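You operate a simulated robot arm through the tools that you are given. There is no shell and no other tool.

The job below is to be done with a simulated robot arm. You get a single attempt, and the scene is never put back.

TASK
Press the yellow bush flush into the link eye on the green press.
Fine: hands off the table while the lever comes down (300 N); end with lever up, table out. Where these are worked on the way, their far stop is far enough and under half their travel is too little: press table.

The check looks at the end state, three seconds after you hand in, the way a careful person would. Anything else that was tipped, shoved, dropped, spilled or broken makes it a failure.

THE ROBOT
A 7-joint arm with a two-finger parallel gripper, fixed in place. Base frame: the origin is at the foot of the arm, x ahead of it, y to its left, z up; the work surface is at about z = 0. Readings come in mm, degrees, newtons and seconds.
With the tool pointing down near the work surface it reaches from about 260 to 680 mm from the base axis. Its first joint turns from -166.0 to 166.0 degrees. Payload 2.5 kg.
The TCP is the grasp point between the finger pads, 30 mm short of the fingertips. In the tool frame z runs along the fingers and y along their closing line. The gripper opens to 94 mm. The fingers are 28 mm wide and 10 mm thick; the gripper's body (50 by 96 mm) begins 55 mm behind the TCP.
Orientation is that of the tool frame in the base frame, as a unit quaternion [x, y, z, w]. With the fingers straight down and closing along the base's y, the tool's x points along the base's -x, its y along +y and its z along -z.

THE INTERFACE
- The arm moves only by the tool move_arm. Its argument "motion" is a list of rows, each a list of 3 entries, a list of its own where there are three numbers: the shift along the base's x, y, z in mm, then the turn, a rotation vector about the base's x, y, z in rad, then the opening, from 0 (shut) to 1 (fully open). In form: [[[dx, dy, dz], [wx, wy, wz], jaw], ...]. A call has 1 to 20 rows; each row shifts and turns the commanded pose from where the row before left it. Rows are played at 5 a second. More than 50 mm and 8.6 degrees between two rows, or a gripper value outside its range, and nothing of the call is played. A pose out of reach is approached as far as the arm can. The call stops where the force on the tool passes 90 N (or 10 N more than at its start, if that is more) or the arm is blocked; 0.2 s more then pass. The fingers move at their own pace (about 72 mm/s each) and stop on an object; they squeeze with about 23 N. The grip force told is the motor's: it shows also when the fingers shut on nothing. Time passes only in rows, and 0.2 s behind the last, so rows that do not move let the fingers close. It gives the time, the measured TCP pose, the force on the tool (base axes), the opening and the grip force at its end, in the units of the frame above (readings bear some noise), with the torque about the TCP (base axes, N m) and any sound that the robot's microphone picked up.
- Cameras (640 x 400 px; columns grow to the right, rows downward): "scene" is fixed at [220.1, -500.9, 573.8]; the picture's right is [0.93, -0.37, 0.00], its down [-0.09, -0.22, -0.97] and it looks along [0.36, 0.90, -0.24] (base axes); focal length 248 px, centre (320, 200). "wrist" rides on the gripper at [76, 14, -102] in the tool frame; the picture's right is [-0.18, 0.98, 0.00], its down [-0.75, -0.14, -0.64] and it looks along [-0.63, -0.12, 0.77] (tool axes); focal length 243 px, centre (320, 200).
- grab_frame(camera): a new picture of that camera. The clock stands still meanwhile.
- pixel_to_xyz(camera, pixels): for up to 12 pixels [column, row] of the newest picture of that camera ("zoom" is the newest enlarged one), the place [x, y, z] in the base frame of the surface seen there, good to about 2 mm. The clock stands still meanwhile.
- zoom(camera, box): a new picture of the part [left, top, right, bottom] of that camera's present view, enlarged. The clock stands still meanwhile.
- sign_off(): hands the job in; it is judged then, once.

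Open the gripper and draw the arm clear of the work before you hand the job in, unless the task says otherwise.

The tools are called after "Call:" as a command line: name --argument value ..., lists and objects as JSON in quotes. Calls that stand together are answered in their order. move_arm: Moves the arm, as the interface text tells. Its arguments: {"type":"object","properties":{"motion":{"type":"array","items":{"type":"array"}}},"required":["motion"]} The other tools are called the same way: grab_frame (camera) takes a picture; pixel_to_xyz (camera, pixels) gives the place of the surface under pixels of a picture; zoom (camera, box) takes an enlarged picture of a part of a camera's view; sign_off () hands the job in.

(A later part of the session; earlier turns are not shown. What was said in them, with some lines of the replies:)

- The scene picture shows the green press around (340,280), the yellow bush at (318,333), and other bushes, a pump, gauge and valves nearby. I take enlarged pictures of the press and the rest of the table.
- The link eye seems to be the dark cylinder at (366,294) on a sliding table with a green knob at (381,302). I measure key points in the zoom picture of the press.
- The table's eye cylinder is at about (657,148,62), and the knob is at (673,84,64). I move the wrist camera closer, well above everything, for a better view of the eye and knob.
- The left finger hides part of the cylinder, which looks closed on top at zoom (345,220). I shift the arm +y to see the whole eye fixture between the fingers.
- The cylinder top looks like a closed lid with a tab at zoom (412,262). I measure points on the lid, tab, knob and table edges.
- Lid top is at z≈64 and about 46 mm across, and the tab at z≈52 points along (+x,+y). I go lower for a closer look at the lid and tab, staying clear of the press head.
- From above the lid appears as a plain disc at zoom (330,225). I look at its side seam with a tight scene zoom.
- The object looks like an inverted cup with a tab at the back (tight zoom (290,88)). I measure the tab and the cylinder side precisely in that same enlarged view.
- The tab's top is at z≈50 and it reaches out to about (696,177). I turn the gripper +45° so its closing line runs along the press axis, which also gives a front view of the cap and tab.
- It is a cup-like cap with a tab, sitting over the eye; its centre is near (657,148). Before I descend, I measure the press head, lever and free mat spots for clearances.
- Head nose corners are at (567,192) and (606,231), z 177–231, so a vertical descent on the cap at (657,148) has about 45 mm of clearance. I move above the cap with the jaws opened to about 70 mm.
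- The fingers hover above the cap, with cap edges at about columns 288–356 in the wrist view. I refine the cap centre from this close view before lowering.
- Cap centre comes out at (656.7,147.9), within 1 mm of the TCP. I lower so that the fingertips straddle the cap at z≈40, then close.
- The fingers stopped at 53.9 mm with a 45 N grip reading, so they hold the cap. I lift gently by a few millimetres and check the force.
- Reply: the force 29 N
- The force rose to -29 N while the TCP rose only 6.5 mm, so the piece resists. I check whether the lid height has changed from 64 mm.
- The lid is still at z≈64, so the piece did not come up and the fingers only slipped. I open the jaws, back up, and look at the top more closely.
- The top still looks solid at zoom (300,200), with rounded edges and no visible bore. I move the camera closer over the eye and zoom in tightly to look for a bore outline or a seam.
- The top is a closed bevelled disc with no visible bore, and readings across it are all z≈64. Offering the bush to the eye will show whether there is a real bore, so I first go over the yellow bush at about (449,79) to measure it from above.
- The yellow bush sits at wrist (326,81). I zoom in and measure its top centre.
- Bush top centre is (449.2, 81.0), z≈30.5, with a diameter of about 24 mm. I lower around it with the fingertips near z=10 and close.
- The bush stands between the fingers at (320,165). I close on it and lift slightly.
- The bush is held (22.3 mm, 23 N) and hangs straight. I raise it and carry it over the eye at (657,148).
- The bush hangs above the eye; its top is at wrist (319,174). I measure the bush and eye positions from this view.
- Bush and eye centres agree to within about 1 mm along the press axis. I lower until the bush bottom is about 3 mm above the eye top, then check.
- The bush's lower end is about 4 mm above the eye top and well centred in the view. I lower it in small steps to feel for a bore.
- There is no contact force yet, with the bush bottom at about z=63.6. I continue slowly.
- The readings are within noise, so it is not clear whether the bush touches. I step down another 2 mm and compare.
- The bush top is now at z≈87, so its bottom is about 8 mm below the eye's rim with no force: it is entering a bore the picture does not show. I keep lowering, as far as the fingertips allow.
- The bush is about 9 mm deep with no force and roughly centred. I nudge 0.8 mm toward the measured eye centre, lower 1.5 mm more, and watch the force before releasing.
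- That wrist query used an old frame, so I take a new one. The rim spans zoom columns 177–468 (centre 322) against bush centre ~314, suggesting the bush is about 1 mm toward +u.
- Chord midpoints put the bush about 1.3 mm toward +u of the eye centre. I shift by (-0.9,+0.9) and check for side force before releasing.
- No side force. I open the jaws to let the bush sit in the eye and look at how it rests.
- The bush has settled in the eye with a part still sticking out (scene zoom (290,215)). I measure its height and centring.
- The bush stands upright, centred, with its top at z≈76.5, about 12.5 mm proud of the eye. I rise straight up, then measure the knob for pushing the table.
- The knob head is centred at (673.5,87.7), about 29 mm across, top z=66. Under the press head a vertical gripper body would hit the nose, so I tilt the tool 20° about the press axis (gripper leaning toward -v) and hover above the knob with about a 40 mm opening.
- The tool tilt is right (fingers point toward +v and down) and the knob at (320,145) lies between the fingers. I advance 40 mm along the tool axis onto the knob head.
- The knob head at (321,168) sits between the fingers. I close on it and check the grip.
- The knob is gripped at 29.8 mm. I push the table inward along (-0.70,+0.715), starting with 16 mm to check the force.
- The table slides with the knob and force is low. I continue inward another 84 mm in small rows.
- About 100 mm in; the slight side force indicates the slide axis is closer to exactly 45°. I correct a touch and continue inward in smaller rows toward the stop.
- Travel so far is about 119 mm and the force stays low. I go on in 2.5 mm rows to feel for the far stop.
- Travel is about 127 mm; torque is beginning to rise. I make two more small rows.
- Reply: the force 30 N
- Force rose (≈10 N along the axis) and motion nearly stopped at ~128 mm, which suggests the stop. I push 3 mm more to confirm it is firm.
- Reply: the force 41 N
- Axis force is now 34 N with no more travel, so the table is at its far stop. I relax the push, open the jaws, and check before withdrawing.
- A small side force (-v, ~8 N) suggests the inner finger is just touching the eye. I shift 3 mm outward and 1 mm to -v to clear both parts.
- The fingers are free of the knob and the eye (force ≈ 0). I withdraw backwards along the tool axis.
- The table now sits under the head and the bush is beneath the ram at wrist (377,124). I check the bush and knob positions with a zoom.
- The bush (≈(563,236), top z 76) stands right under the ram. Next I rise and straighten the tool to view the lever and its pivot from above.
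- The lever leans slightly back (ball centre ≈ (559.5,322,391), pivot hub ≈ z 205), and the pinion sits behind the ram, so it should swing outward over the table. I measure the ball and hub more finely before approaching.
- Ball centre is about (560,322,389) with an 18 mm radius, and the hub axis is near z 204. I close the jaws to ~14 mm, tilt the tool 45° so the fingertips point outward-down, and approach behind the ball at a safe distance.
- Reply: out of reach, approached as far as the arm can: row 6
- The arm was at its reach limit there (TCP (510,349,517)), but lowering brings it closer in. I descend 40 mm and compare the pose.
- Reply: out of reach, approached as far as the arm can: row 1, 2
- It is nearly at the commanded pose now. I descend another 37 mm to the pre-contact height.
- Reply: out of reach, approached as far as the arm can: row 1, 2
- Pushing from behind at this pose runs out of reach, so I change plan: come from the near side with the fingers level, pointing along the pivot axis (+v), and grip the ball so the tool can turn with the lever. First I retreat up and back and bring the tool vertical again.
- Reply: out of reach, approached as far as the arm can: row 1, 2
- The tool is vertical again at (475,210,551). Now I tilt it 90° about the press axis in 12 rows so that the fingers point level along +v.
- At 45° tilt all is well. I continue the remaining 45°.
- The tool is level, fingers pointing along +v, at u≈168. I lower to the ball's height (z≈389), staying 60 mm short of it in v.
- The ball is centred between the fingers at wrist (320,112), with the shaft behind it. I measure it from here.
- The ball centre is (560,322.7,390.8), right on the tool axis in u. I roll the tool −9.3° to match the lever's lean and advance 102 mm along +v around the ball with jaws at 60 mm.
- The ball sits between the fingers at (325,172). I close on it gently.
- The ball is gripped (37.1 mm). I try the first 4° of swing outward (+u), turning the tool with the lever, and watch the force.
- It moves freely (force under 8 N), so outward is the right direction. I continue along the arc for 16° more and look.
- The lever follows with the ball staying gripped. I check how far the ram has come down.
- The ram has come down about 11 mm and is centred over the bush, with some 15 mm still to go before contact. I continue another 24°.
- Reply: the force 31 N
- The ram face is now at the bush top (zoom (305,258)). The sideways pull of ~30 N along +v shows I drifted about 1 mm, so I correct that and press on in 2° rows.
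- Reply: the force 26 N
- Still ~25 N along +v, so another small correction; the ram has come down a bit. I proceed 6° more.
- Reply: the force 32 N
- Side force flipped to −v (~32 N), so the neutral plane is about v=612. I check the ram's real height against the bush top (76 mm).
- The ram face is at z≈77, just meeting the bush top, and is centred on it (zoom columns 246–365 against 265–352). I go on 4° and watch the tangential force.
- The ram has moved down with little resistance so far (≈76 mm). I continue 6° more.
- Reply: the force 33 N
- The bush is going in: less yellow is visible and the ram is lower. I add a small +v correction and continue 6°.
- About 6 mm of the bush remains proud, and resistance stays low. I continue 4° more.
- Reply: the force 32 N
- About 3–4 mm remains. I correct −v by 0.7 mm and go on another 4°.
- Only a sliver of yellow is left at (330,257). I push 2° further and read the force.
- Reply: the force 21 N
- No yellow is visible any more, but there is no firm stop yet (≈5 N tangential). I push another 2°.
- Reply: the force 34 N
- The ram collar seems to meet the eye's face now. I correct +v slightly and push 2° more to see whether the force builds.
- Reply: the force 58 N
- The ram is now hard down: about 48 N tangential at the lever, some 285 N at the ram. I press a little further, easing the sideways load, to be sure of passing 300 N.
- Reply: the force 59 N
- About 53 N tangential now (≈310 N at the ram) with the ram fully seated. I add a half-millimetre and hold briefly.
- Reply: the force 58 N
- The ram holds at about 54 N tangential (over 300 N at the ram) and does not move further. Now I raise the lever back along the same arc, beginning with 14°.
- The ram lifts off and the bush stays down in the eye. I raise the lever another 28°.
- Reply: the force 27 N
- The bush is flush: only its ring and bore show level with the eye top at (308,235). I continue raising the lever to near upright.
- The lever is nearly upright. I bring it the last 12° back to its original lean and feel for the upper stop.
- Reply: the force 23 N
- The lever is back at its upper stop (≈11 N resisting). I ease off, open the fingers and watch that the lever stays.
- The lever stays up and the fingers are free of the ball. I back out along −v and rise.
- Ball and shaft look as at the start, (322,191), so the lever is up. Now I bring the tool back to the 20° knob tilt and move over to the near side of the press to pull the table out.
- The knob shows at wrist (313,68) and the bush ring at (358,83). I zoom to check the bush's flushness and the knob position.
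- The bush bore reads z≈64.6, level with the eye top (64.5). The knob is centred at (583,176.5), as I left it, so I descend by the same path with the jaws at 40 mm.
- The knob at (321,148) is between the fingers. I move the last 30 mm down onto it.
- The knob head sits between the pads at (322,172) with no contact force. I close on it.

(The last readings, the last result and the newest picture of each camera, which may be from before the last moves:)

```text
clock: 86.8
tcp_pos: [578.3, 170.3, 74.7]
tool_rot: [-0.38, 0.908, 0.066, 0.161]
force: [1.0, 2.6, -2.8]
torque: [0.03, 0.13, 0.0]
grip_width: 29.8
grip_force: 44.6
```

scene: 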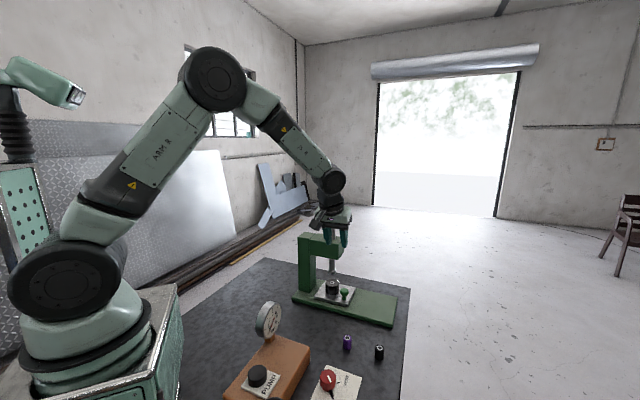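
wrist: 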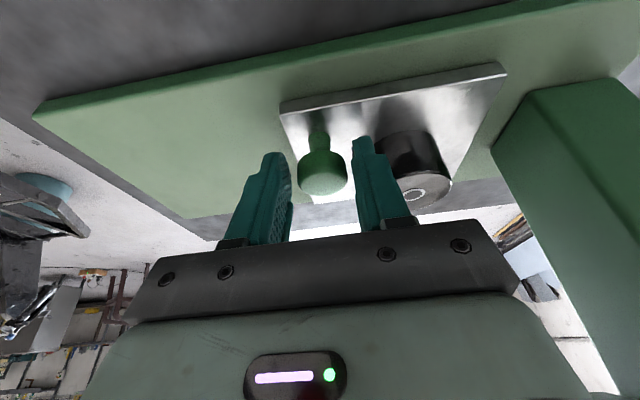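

The knob is gripped. I pull the table outward along (+0.704,−0.71) in 7 mm rows, first 56 mm.

Call:
move_arm --motion '[[[2.8, -2.84, 0], [0, 0, 0], 0.2], [[4.93, -4.97, 0], [0, 0, 0], 0.2], [[4.93, -4.97, 0], [0, 0, 0], 0.2], [[4.93, -4.97, 0], [0, 0, 0], 0.2], [[4.93, -4.97, 0], [0, 0, 0], 0.2], [[4.93, -4.97, 0], [0, 0, 0], 0.2], [[4.93, -4.97, 0], [0, 0, 0], 0.2], [[4.93, -4.97, 0], [0, 0, 0], 0.2], [[0, 0, 0], [0, 0, 0], 0.2]]'

Call:
zoom --camera "scene" --box '[290, 210, 410, 330]'

```text
clock: 88.8
tcp_pos: [615.0, 133.3, 74.9]
tool_rot: [-0.379, 0.909, 0.066, 0.161]
force: [6.9, 7.4, -19.0]
torque: [0.56, -0.47, -0.02]
grip_width: 29.7
grip_force: 45.0
```

```text
3.33 times, centred on (350, 270) of scene
```

zoom: 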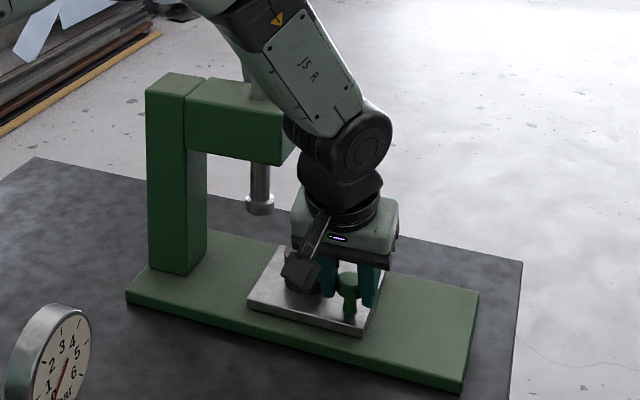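

The table follows. I continue 49 mm more with a tiny height correction, then slow down near the stop.

Call:
move_arm --motion '[[[5.2, -4.7, -0.7], [0, 0, 0], 0.2], [[4.93, -4.97, 0], [0, 0, 0], 0.2], [[4.93, -4.97, 0], [0, 0, 0], 0.2], [[4.93, -4.97, 0], [0, 0, 0], 0.2], [[4.93, -4.97, 0], [0, 0, 0], 0.2], [[4.93, -4.97, 0], [0, 0, 0], 0.2], [[4.93, -4.97, 0], [0, 0, 0], 0.2], [[0, 0, 0], [0, 0, 0], 0.2]]'

Call:
zoom --camera "scene" --box '[290, 210, 410, 330]'

```text
clock: 90.6
tcp_pos: [651.4, 98.4, 74.9]
tool_rot: [-0.381, 0.908, 0.066, 0.162]
force: [-2.9, -1.4, 4.2]
torque: [0.0, 0.28, 0.13]
grip_width: 29.7
grip_force: 45.2
```

```text
3.33 times, centred on (350, 270) of scene
```

zoom: 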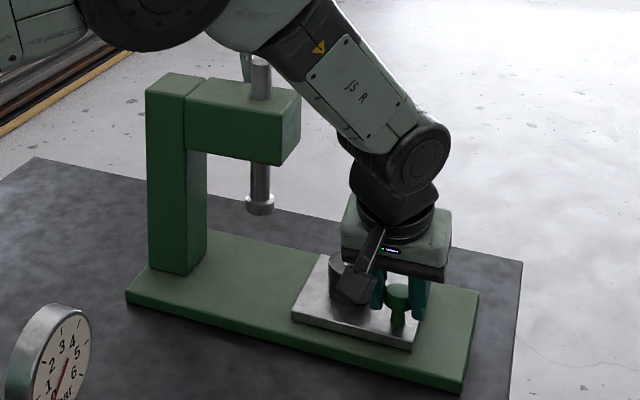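

About 103 mm out; some 24 mm remain to the original place. I pull on with smaller rows.

Call:
move_arm --motion '[[[3.52, -3.55, 0], [0, 0, 0], 0.2], [[3.52, -3.55, 0], [0, 0, 0], 0.2], [[3.52, -3.55, 0], [0, 0, 0], 0.2], [[2.82, -2.84, 0], [0, 0, 0], 0.2], [[0, 0, 0], [0, 0, 0], 0.2]]'

Call:
move_arm --motion '[[[1.4, -1.42, 0], [0, 0, 0], 0.2], [[1.4, -1.42, 0], [0, 0, 0], 0.2], [[0, 0, 0], [0, 0, 0], 0.2]]'

```text
clock: 91.8
tcp_pos: [665.1, 84.6, 74.2]
tool_rot: [-0.38, 0.908, 0.065, 0.162]
force: [-6.6, -7.7, 6.2]
torque: [0.37, -0.17, -0.1]
grip_width: 29.8
grip_force: 44.6
```

```text
clock: 92.6
tcp_pos: [667.1, 81.2, 74.5]
tool_rot: [-0.381, 0.908, 0.066, 0.162]
force: [-14.7, -13.4, 15.2]
torque: [-0.53, 0.76, 0.03]
grip_width: 29.4
grip_force: 44.8
```

The table is back to about its starting place (u≈414). I pull a few more millimetres to feel the outer stop.

Call:
move_arm --motion '[[[0.7, -1.8, 0], [0, 0, 0], 0.2], [[1.0, -1.1, 0], [0, 0, 0], 0.2], [[0, 0, 0], [0, 0, 0], 0.2]]'

```text
clock: 93.4
tcp_pos: [667.6, 81.7, 74.8]
tool_rot: [-0.381, 0.908, 0.068, 0.163]
force: [-9.3, 0.0, 4.8]
torque: [0.34, -0.29, 0.25]
grip_width: 29.6
grip_force: 44.9
```

Call:
move_arm --motion '[[[1.0, -1.1, 0], [0, 0, 0], 0.2], [[1.0, -1.1, 0], [0, 0, 0], 0.2], [[0, 0, 0], [0, 0, 0], 0.2]]'

Call:
zoom --camera "scene" --box '[290, 210, 410, 330]'

```text
clock: 94.2
tcp_pos: [668.2, 82.0, 73.5]
tool_rot: [-0.382, 0.908, 0.07, 0.159]
force: [-43.1, 18.9, 25.1]
torque: [0.7, 0.2, 0.58]
grip_width: 29.9
grip_force: 45.4
```

```text
3.33 times, centred on (350, 270) of scene
```

zoom: 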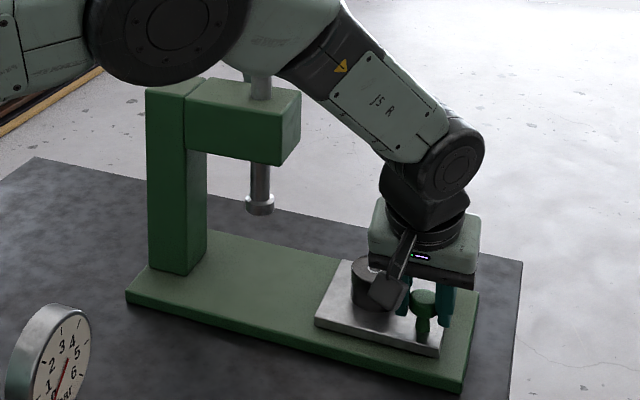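

A firm 44 N pull now meets the outer stop, so the table is fully out. I ease the pull off and open the fingers.

Call:
move_arm --motion '[[[-1.2, 1.2, 0], [0, 0, 0], 0.2], [[-1.0, 1.0, 0], [0, 0, 0], 0.25], [[0, 0, 0], [0, 0, 0], 0.36], [[0, 0, 0], [0, 0, 0], 0.41], [[0, 0, 0], [0, 0, 0], 0.41]]'

Call:
zoom --camera "wrist" --box '[230, 90, 480, 250]'

```text
clock: 95.4
tcp_pos: [669.7, 76.6, 74.0]
tool_rot: [-0.379, 0.908, 0.065, 0.163]
force: [-0.3, 0.6, 0.5]
torque: [0.04, 0.0, 0.03]
grip_width: 38.4
grip_force: 0.0
```

```text
2.50 times, centred on (355, 170) of wrist
```

zoom: 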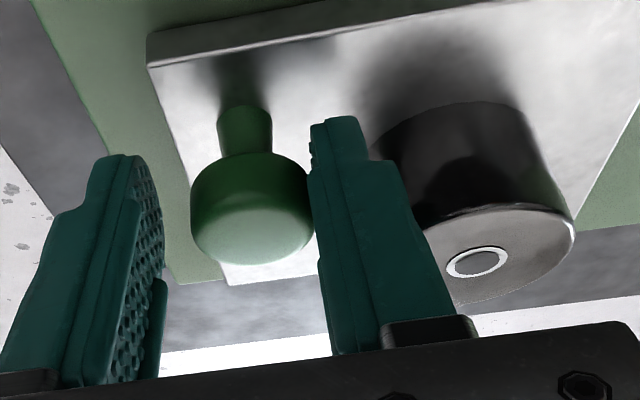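

The fingers are open with no force, but the inner one is close to the knob. I centre by 3 mm and withdraw backwards along the tool axis.

Call:
move_arm --motion '[[[-1.8, 1.8, 0], [0, 0, 0], 0.41], [[-2.4, -2.5, 9.4], [0, 0, 0], 0.41], [[-4.9, -4.9, 18.7], [0, 0, 0], 0.41], [[-7.3, -7.4, 28], [0, 0, 0], 0.41], [[-9.7, -9.8, 37.4], [0, 0, 0], 0.41], [[-15, -15, 40], [0, 0, 0], 0.6], [[-20, -10, 40], [0, 0, 0], 0.8], [[0, 0, 0], [0, 0, 0], 0.8]]'

Call:
grab_frame --camera "wrist"

Call:
grab_frame --camera "scene"

```text
clock: 97.2
tcp_pos: [605.5, 31.6, 249.8]
tool_rot: [-0.38, 0.909, 0.066, 0.161]
force: [0.2, 0.1, 0.5]
torque: [0.0, 0.0, -0.01]
grip_width: 75.3
grip_force: 0.1
```

```text
taken
```

wrist: 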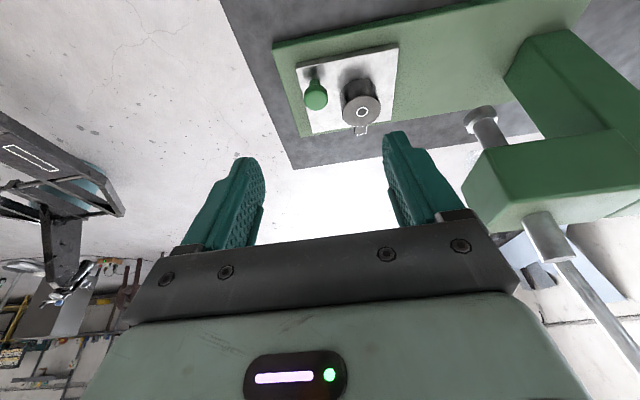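

```text
taken
```

scene: 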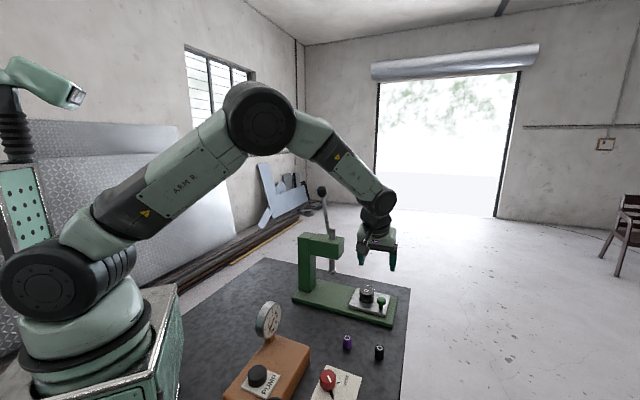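

The arm is clear; the table is out, the lever is up and the other bushes stand untouched. I check the bush and table positions closely.

Call:
zoom --camera "scene" --box '[345, 275, 395, 320]'

Call:
pixel_to_xyz --camera "zoom" --pixels '[[288, 145], [260, 145], [320, 150], [288, 165], [430, 215]]'

Call:
zoom --camera "wrist" --box '[300, 50, 400, 140]'

Call:
pixel_to_xyz --camera "zoom" --pixels '[[391, 276], [391, 250], [391, 300], [350, 260], [430, 270], [100, 210]]'

Call:
zoom --camera "scene" --box '[290, 170, 370, 300]'

```text
8.89 times, centred on (370, 298) of scene
```

zoom: 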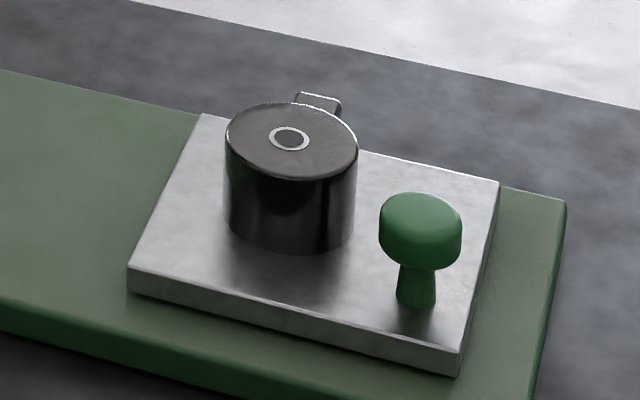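

```text
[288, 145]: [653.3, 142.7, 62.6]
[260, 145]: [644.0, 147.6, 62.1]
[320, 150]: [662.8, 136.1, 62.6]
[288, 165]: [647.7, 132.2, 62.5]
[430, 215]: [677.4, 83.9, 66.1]
```

```text
4.44 times, centred on (350, 95) of wrist
```

zoom: 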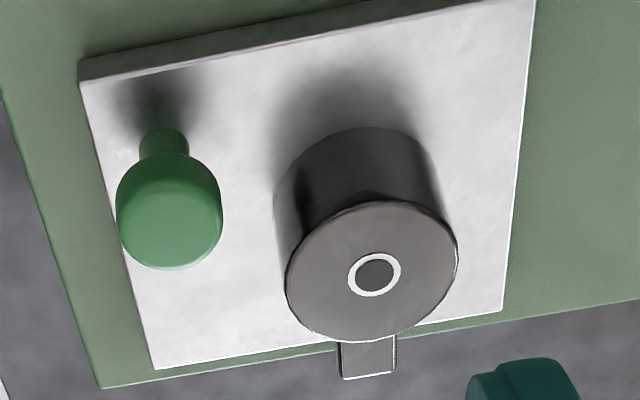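

```text
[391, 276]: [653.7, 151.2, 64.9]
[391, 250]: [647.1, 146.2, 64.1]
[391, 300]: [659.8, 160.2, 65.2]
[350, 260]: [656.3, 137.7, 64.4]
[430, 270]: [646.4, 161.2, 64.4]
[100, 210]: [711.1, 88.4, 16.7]
```

```text
3.08 times, centred on (330, 235) of scene
```

zoom: 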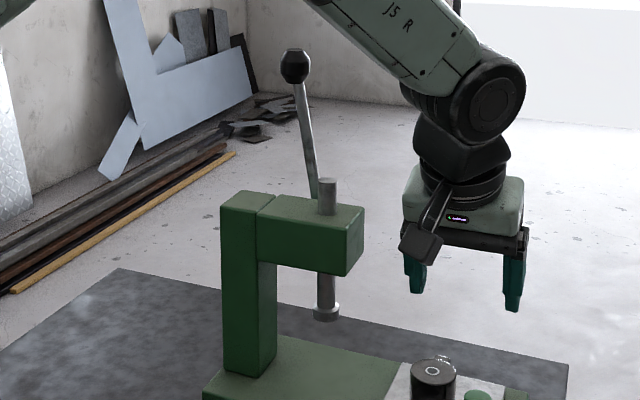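

The bush reads level with the eye top (z 64–65), the table is at its outer place (knob ≈(677,84)), and the lever and ram are up. I draw the arm well clear with the gripper open.

Call:
move_arm --motion '[[[-20, -5, 40], [-0.0823, 0.0823, 0], 1], [[-20, -5, 40], [-0.0823, 0.0823, 0], 1], [[-20, -5, 40], [-0.0823, 0.0823, 0], 1], [[-25, -5, 40], [0, 0, 0], 1], [[-25, -5, 40], [0, 0, 0], 1], [[-25, -5, 40], [0, 0, 0], 1], [[0, 0, 0], [0, 0, 0], 1]]'

Call:
grab_frame --camera "scene"

Call:
grab_frame --camera "wrist"

```text
clock: 98.8
tcp_pos: [472.4, 0.6, 487.1]
tool_rot: [-0.386, 0.922, 0.001, 0.001]
force: [0.6, -0.8, 0.3]
torque: [0.0, 0.01, -0.02]
grip_width: 94.1
grip_force: 0.0
```

```text
taken
```

scene: 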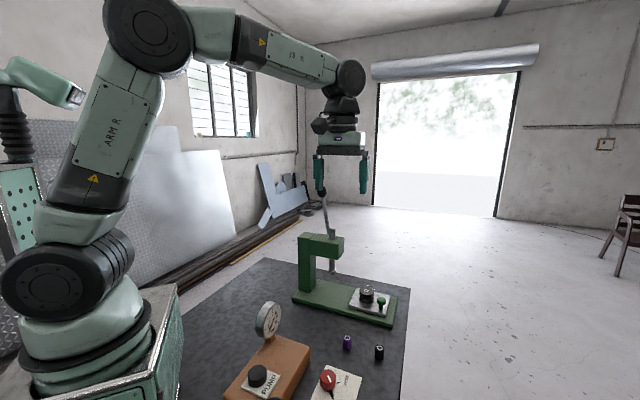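

```text
taken
```

wrist: 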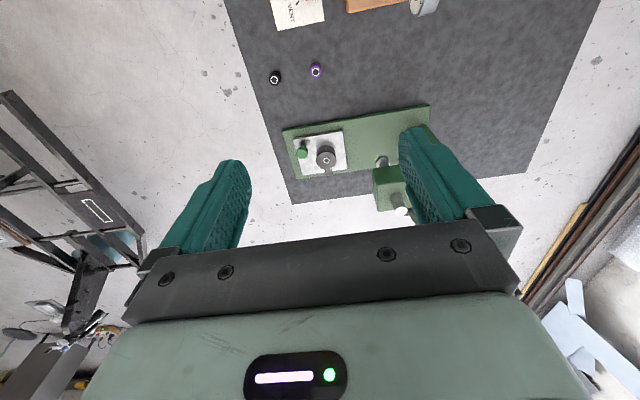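

The arm is well clear with the gripper open. The table is out at (368,300), the lever is up at (323,190), the bush is flush in the eye, and the purple and black bushes, pump and valves are untouched. I hand in the job.

Call:
sign_off

```text
The job is handed in.
```

I pressed the yellow bush flush into the link eye on the green press and handed the job in. The lever is up, the table is out at its outer stop, and the gripper is open and clear.

- **Bush:** its bore read z ≈ 64–65 mm after pressing, level with the eye top. Only its ring and bore show.
- **Pressing:** I pushed the table in to its far stop, then let go of it before touching the lever. At the bottom the lever resisted with about 53 N. I estimate that as a little over 300 N at the ram; it is worked out from the lever geometry, not measured there.
- **Eye top:** early on I took the closed-looking top of the eye for a cap. I gripped it and lifted lightly, reaching about 29 N. It did not move, and the fingers slipped off it.
- **Other items:** the purple and black bushes, the pump and the valves look untouched in the final pictures.
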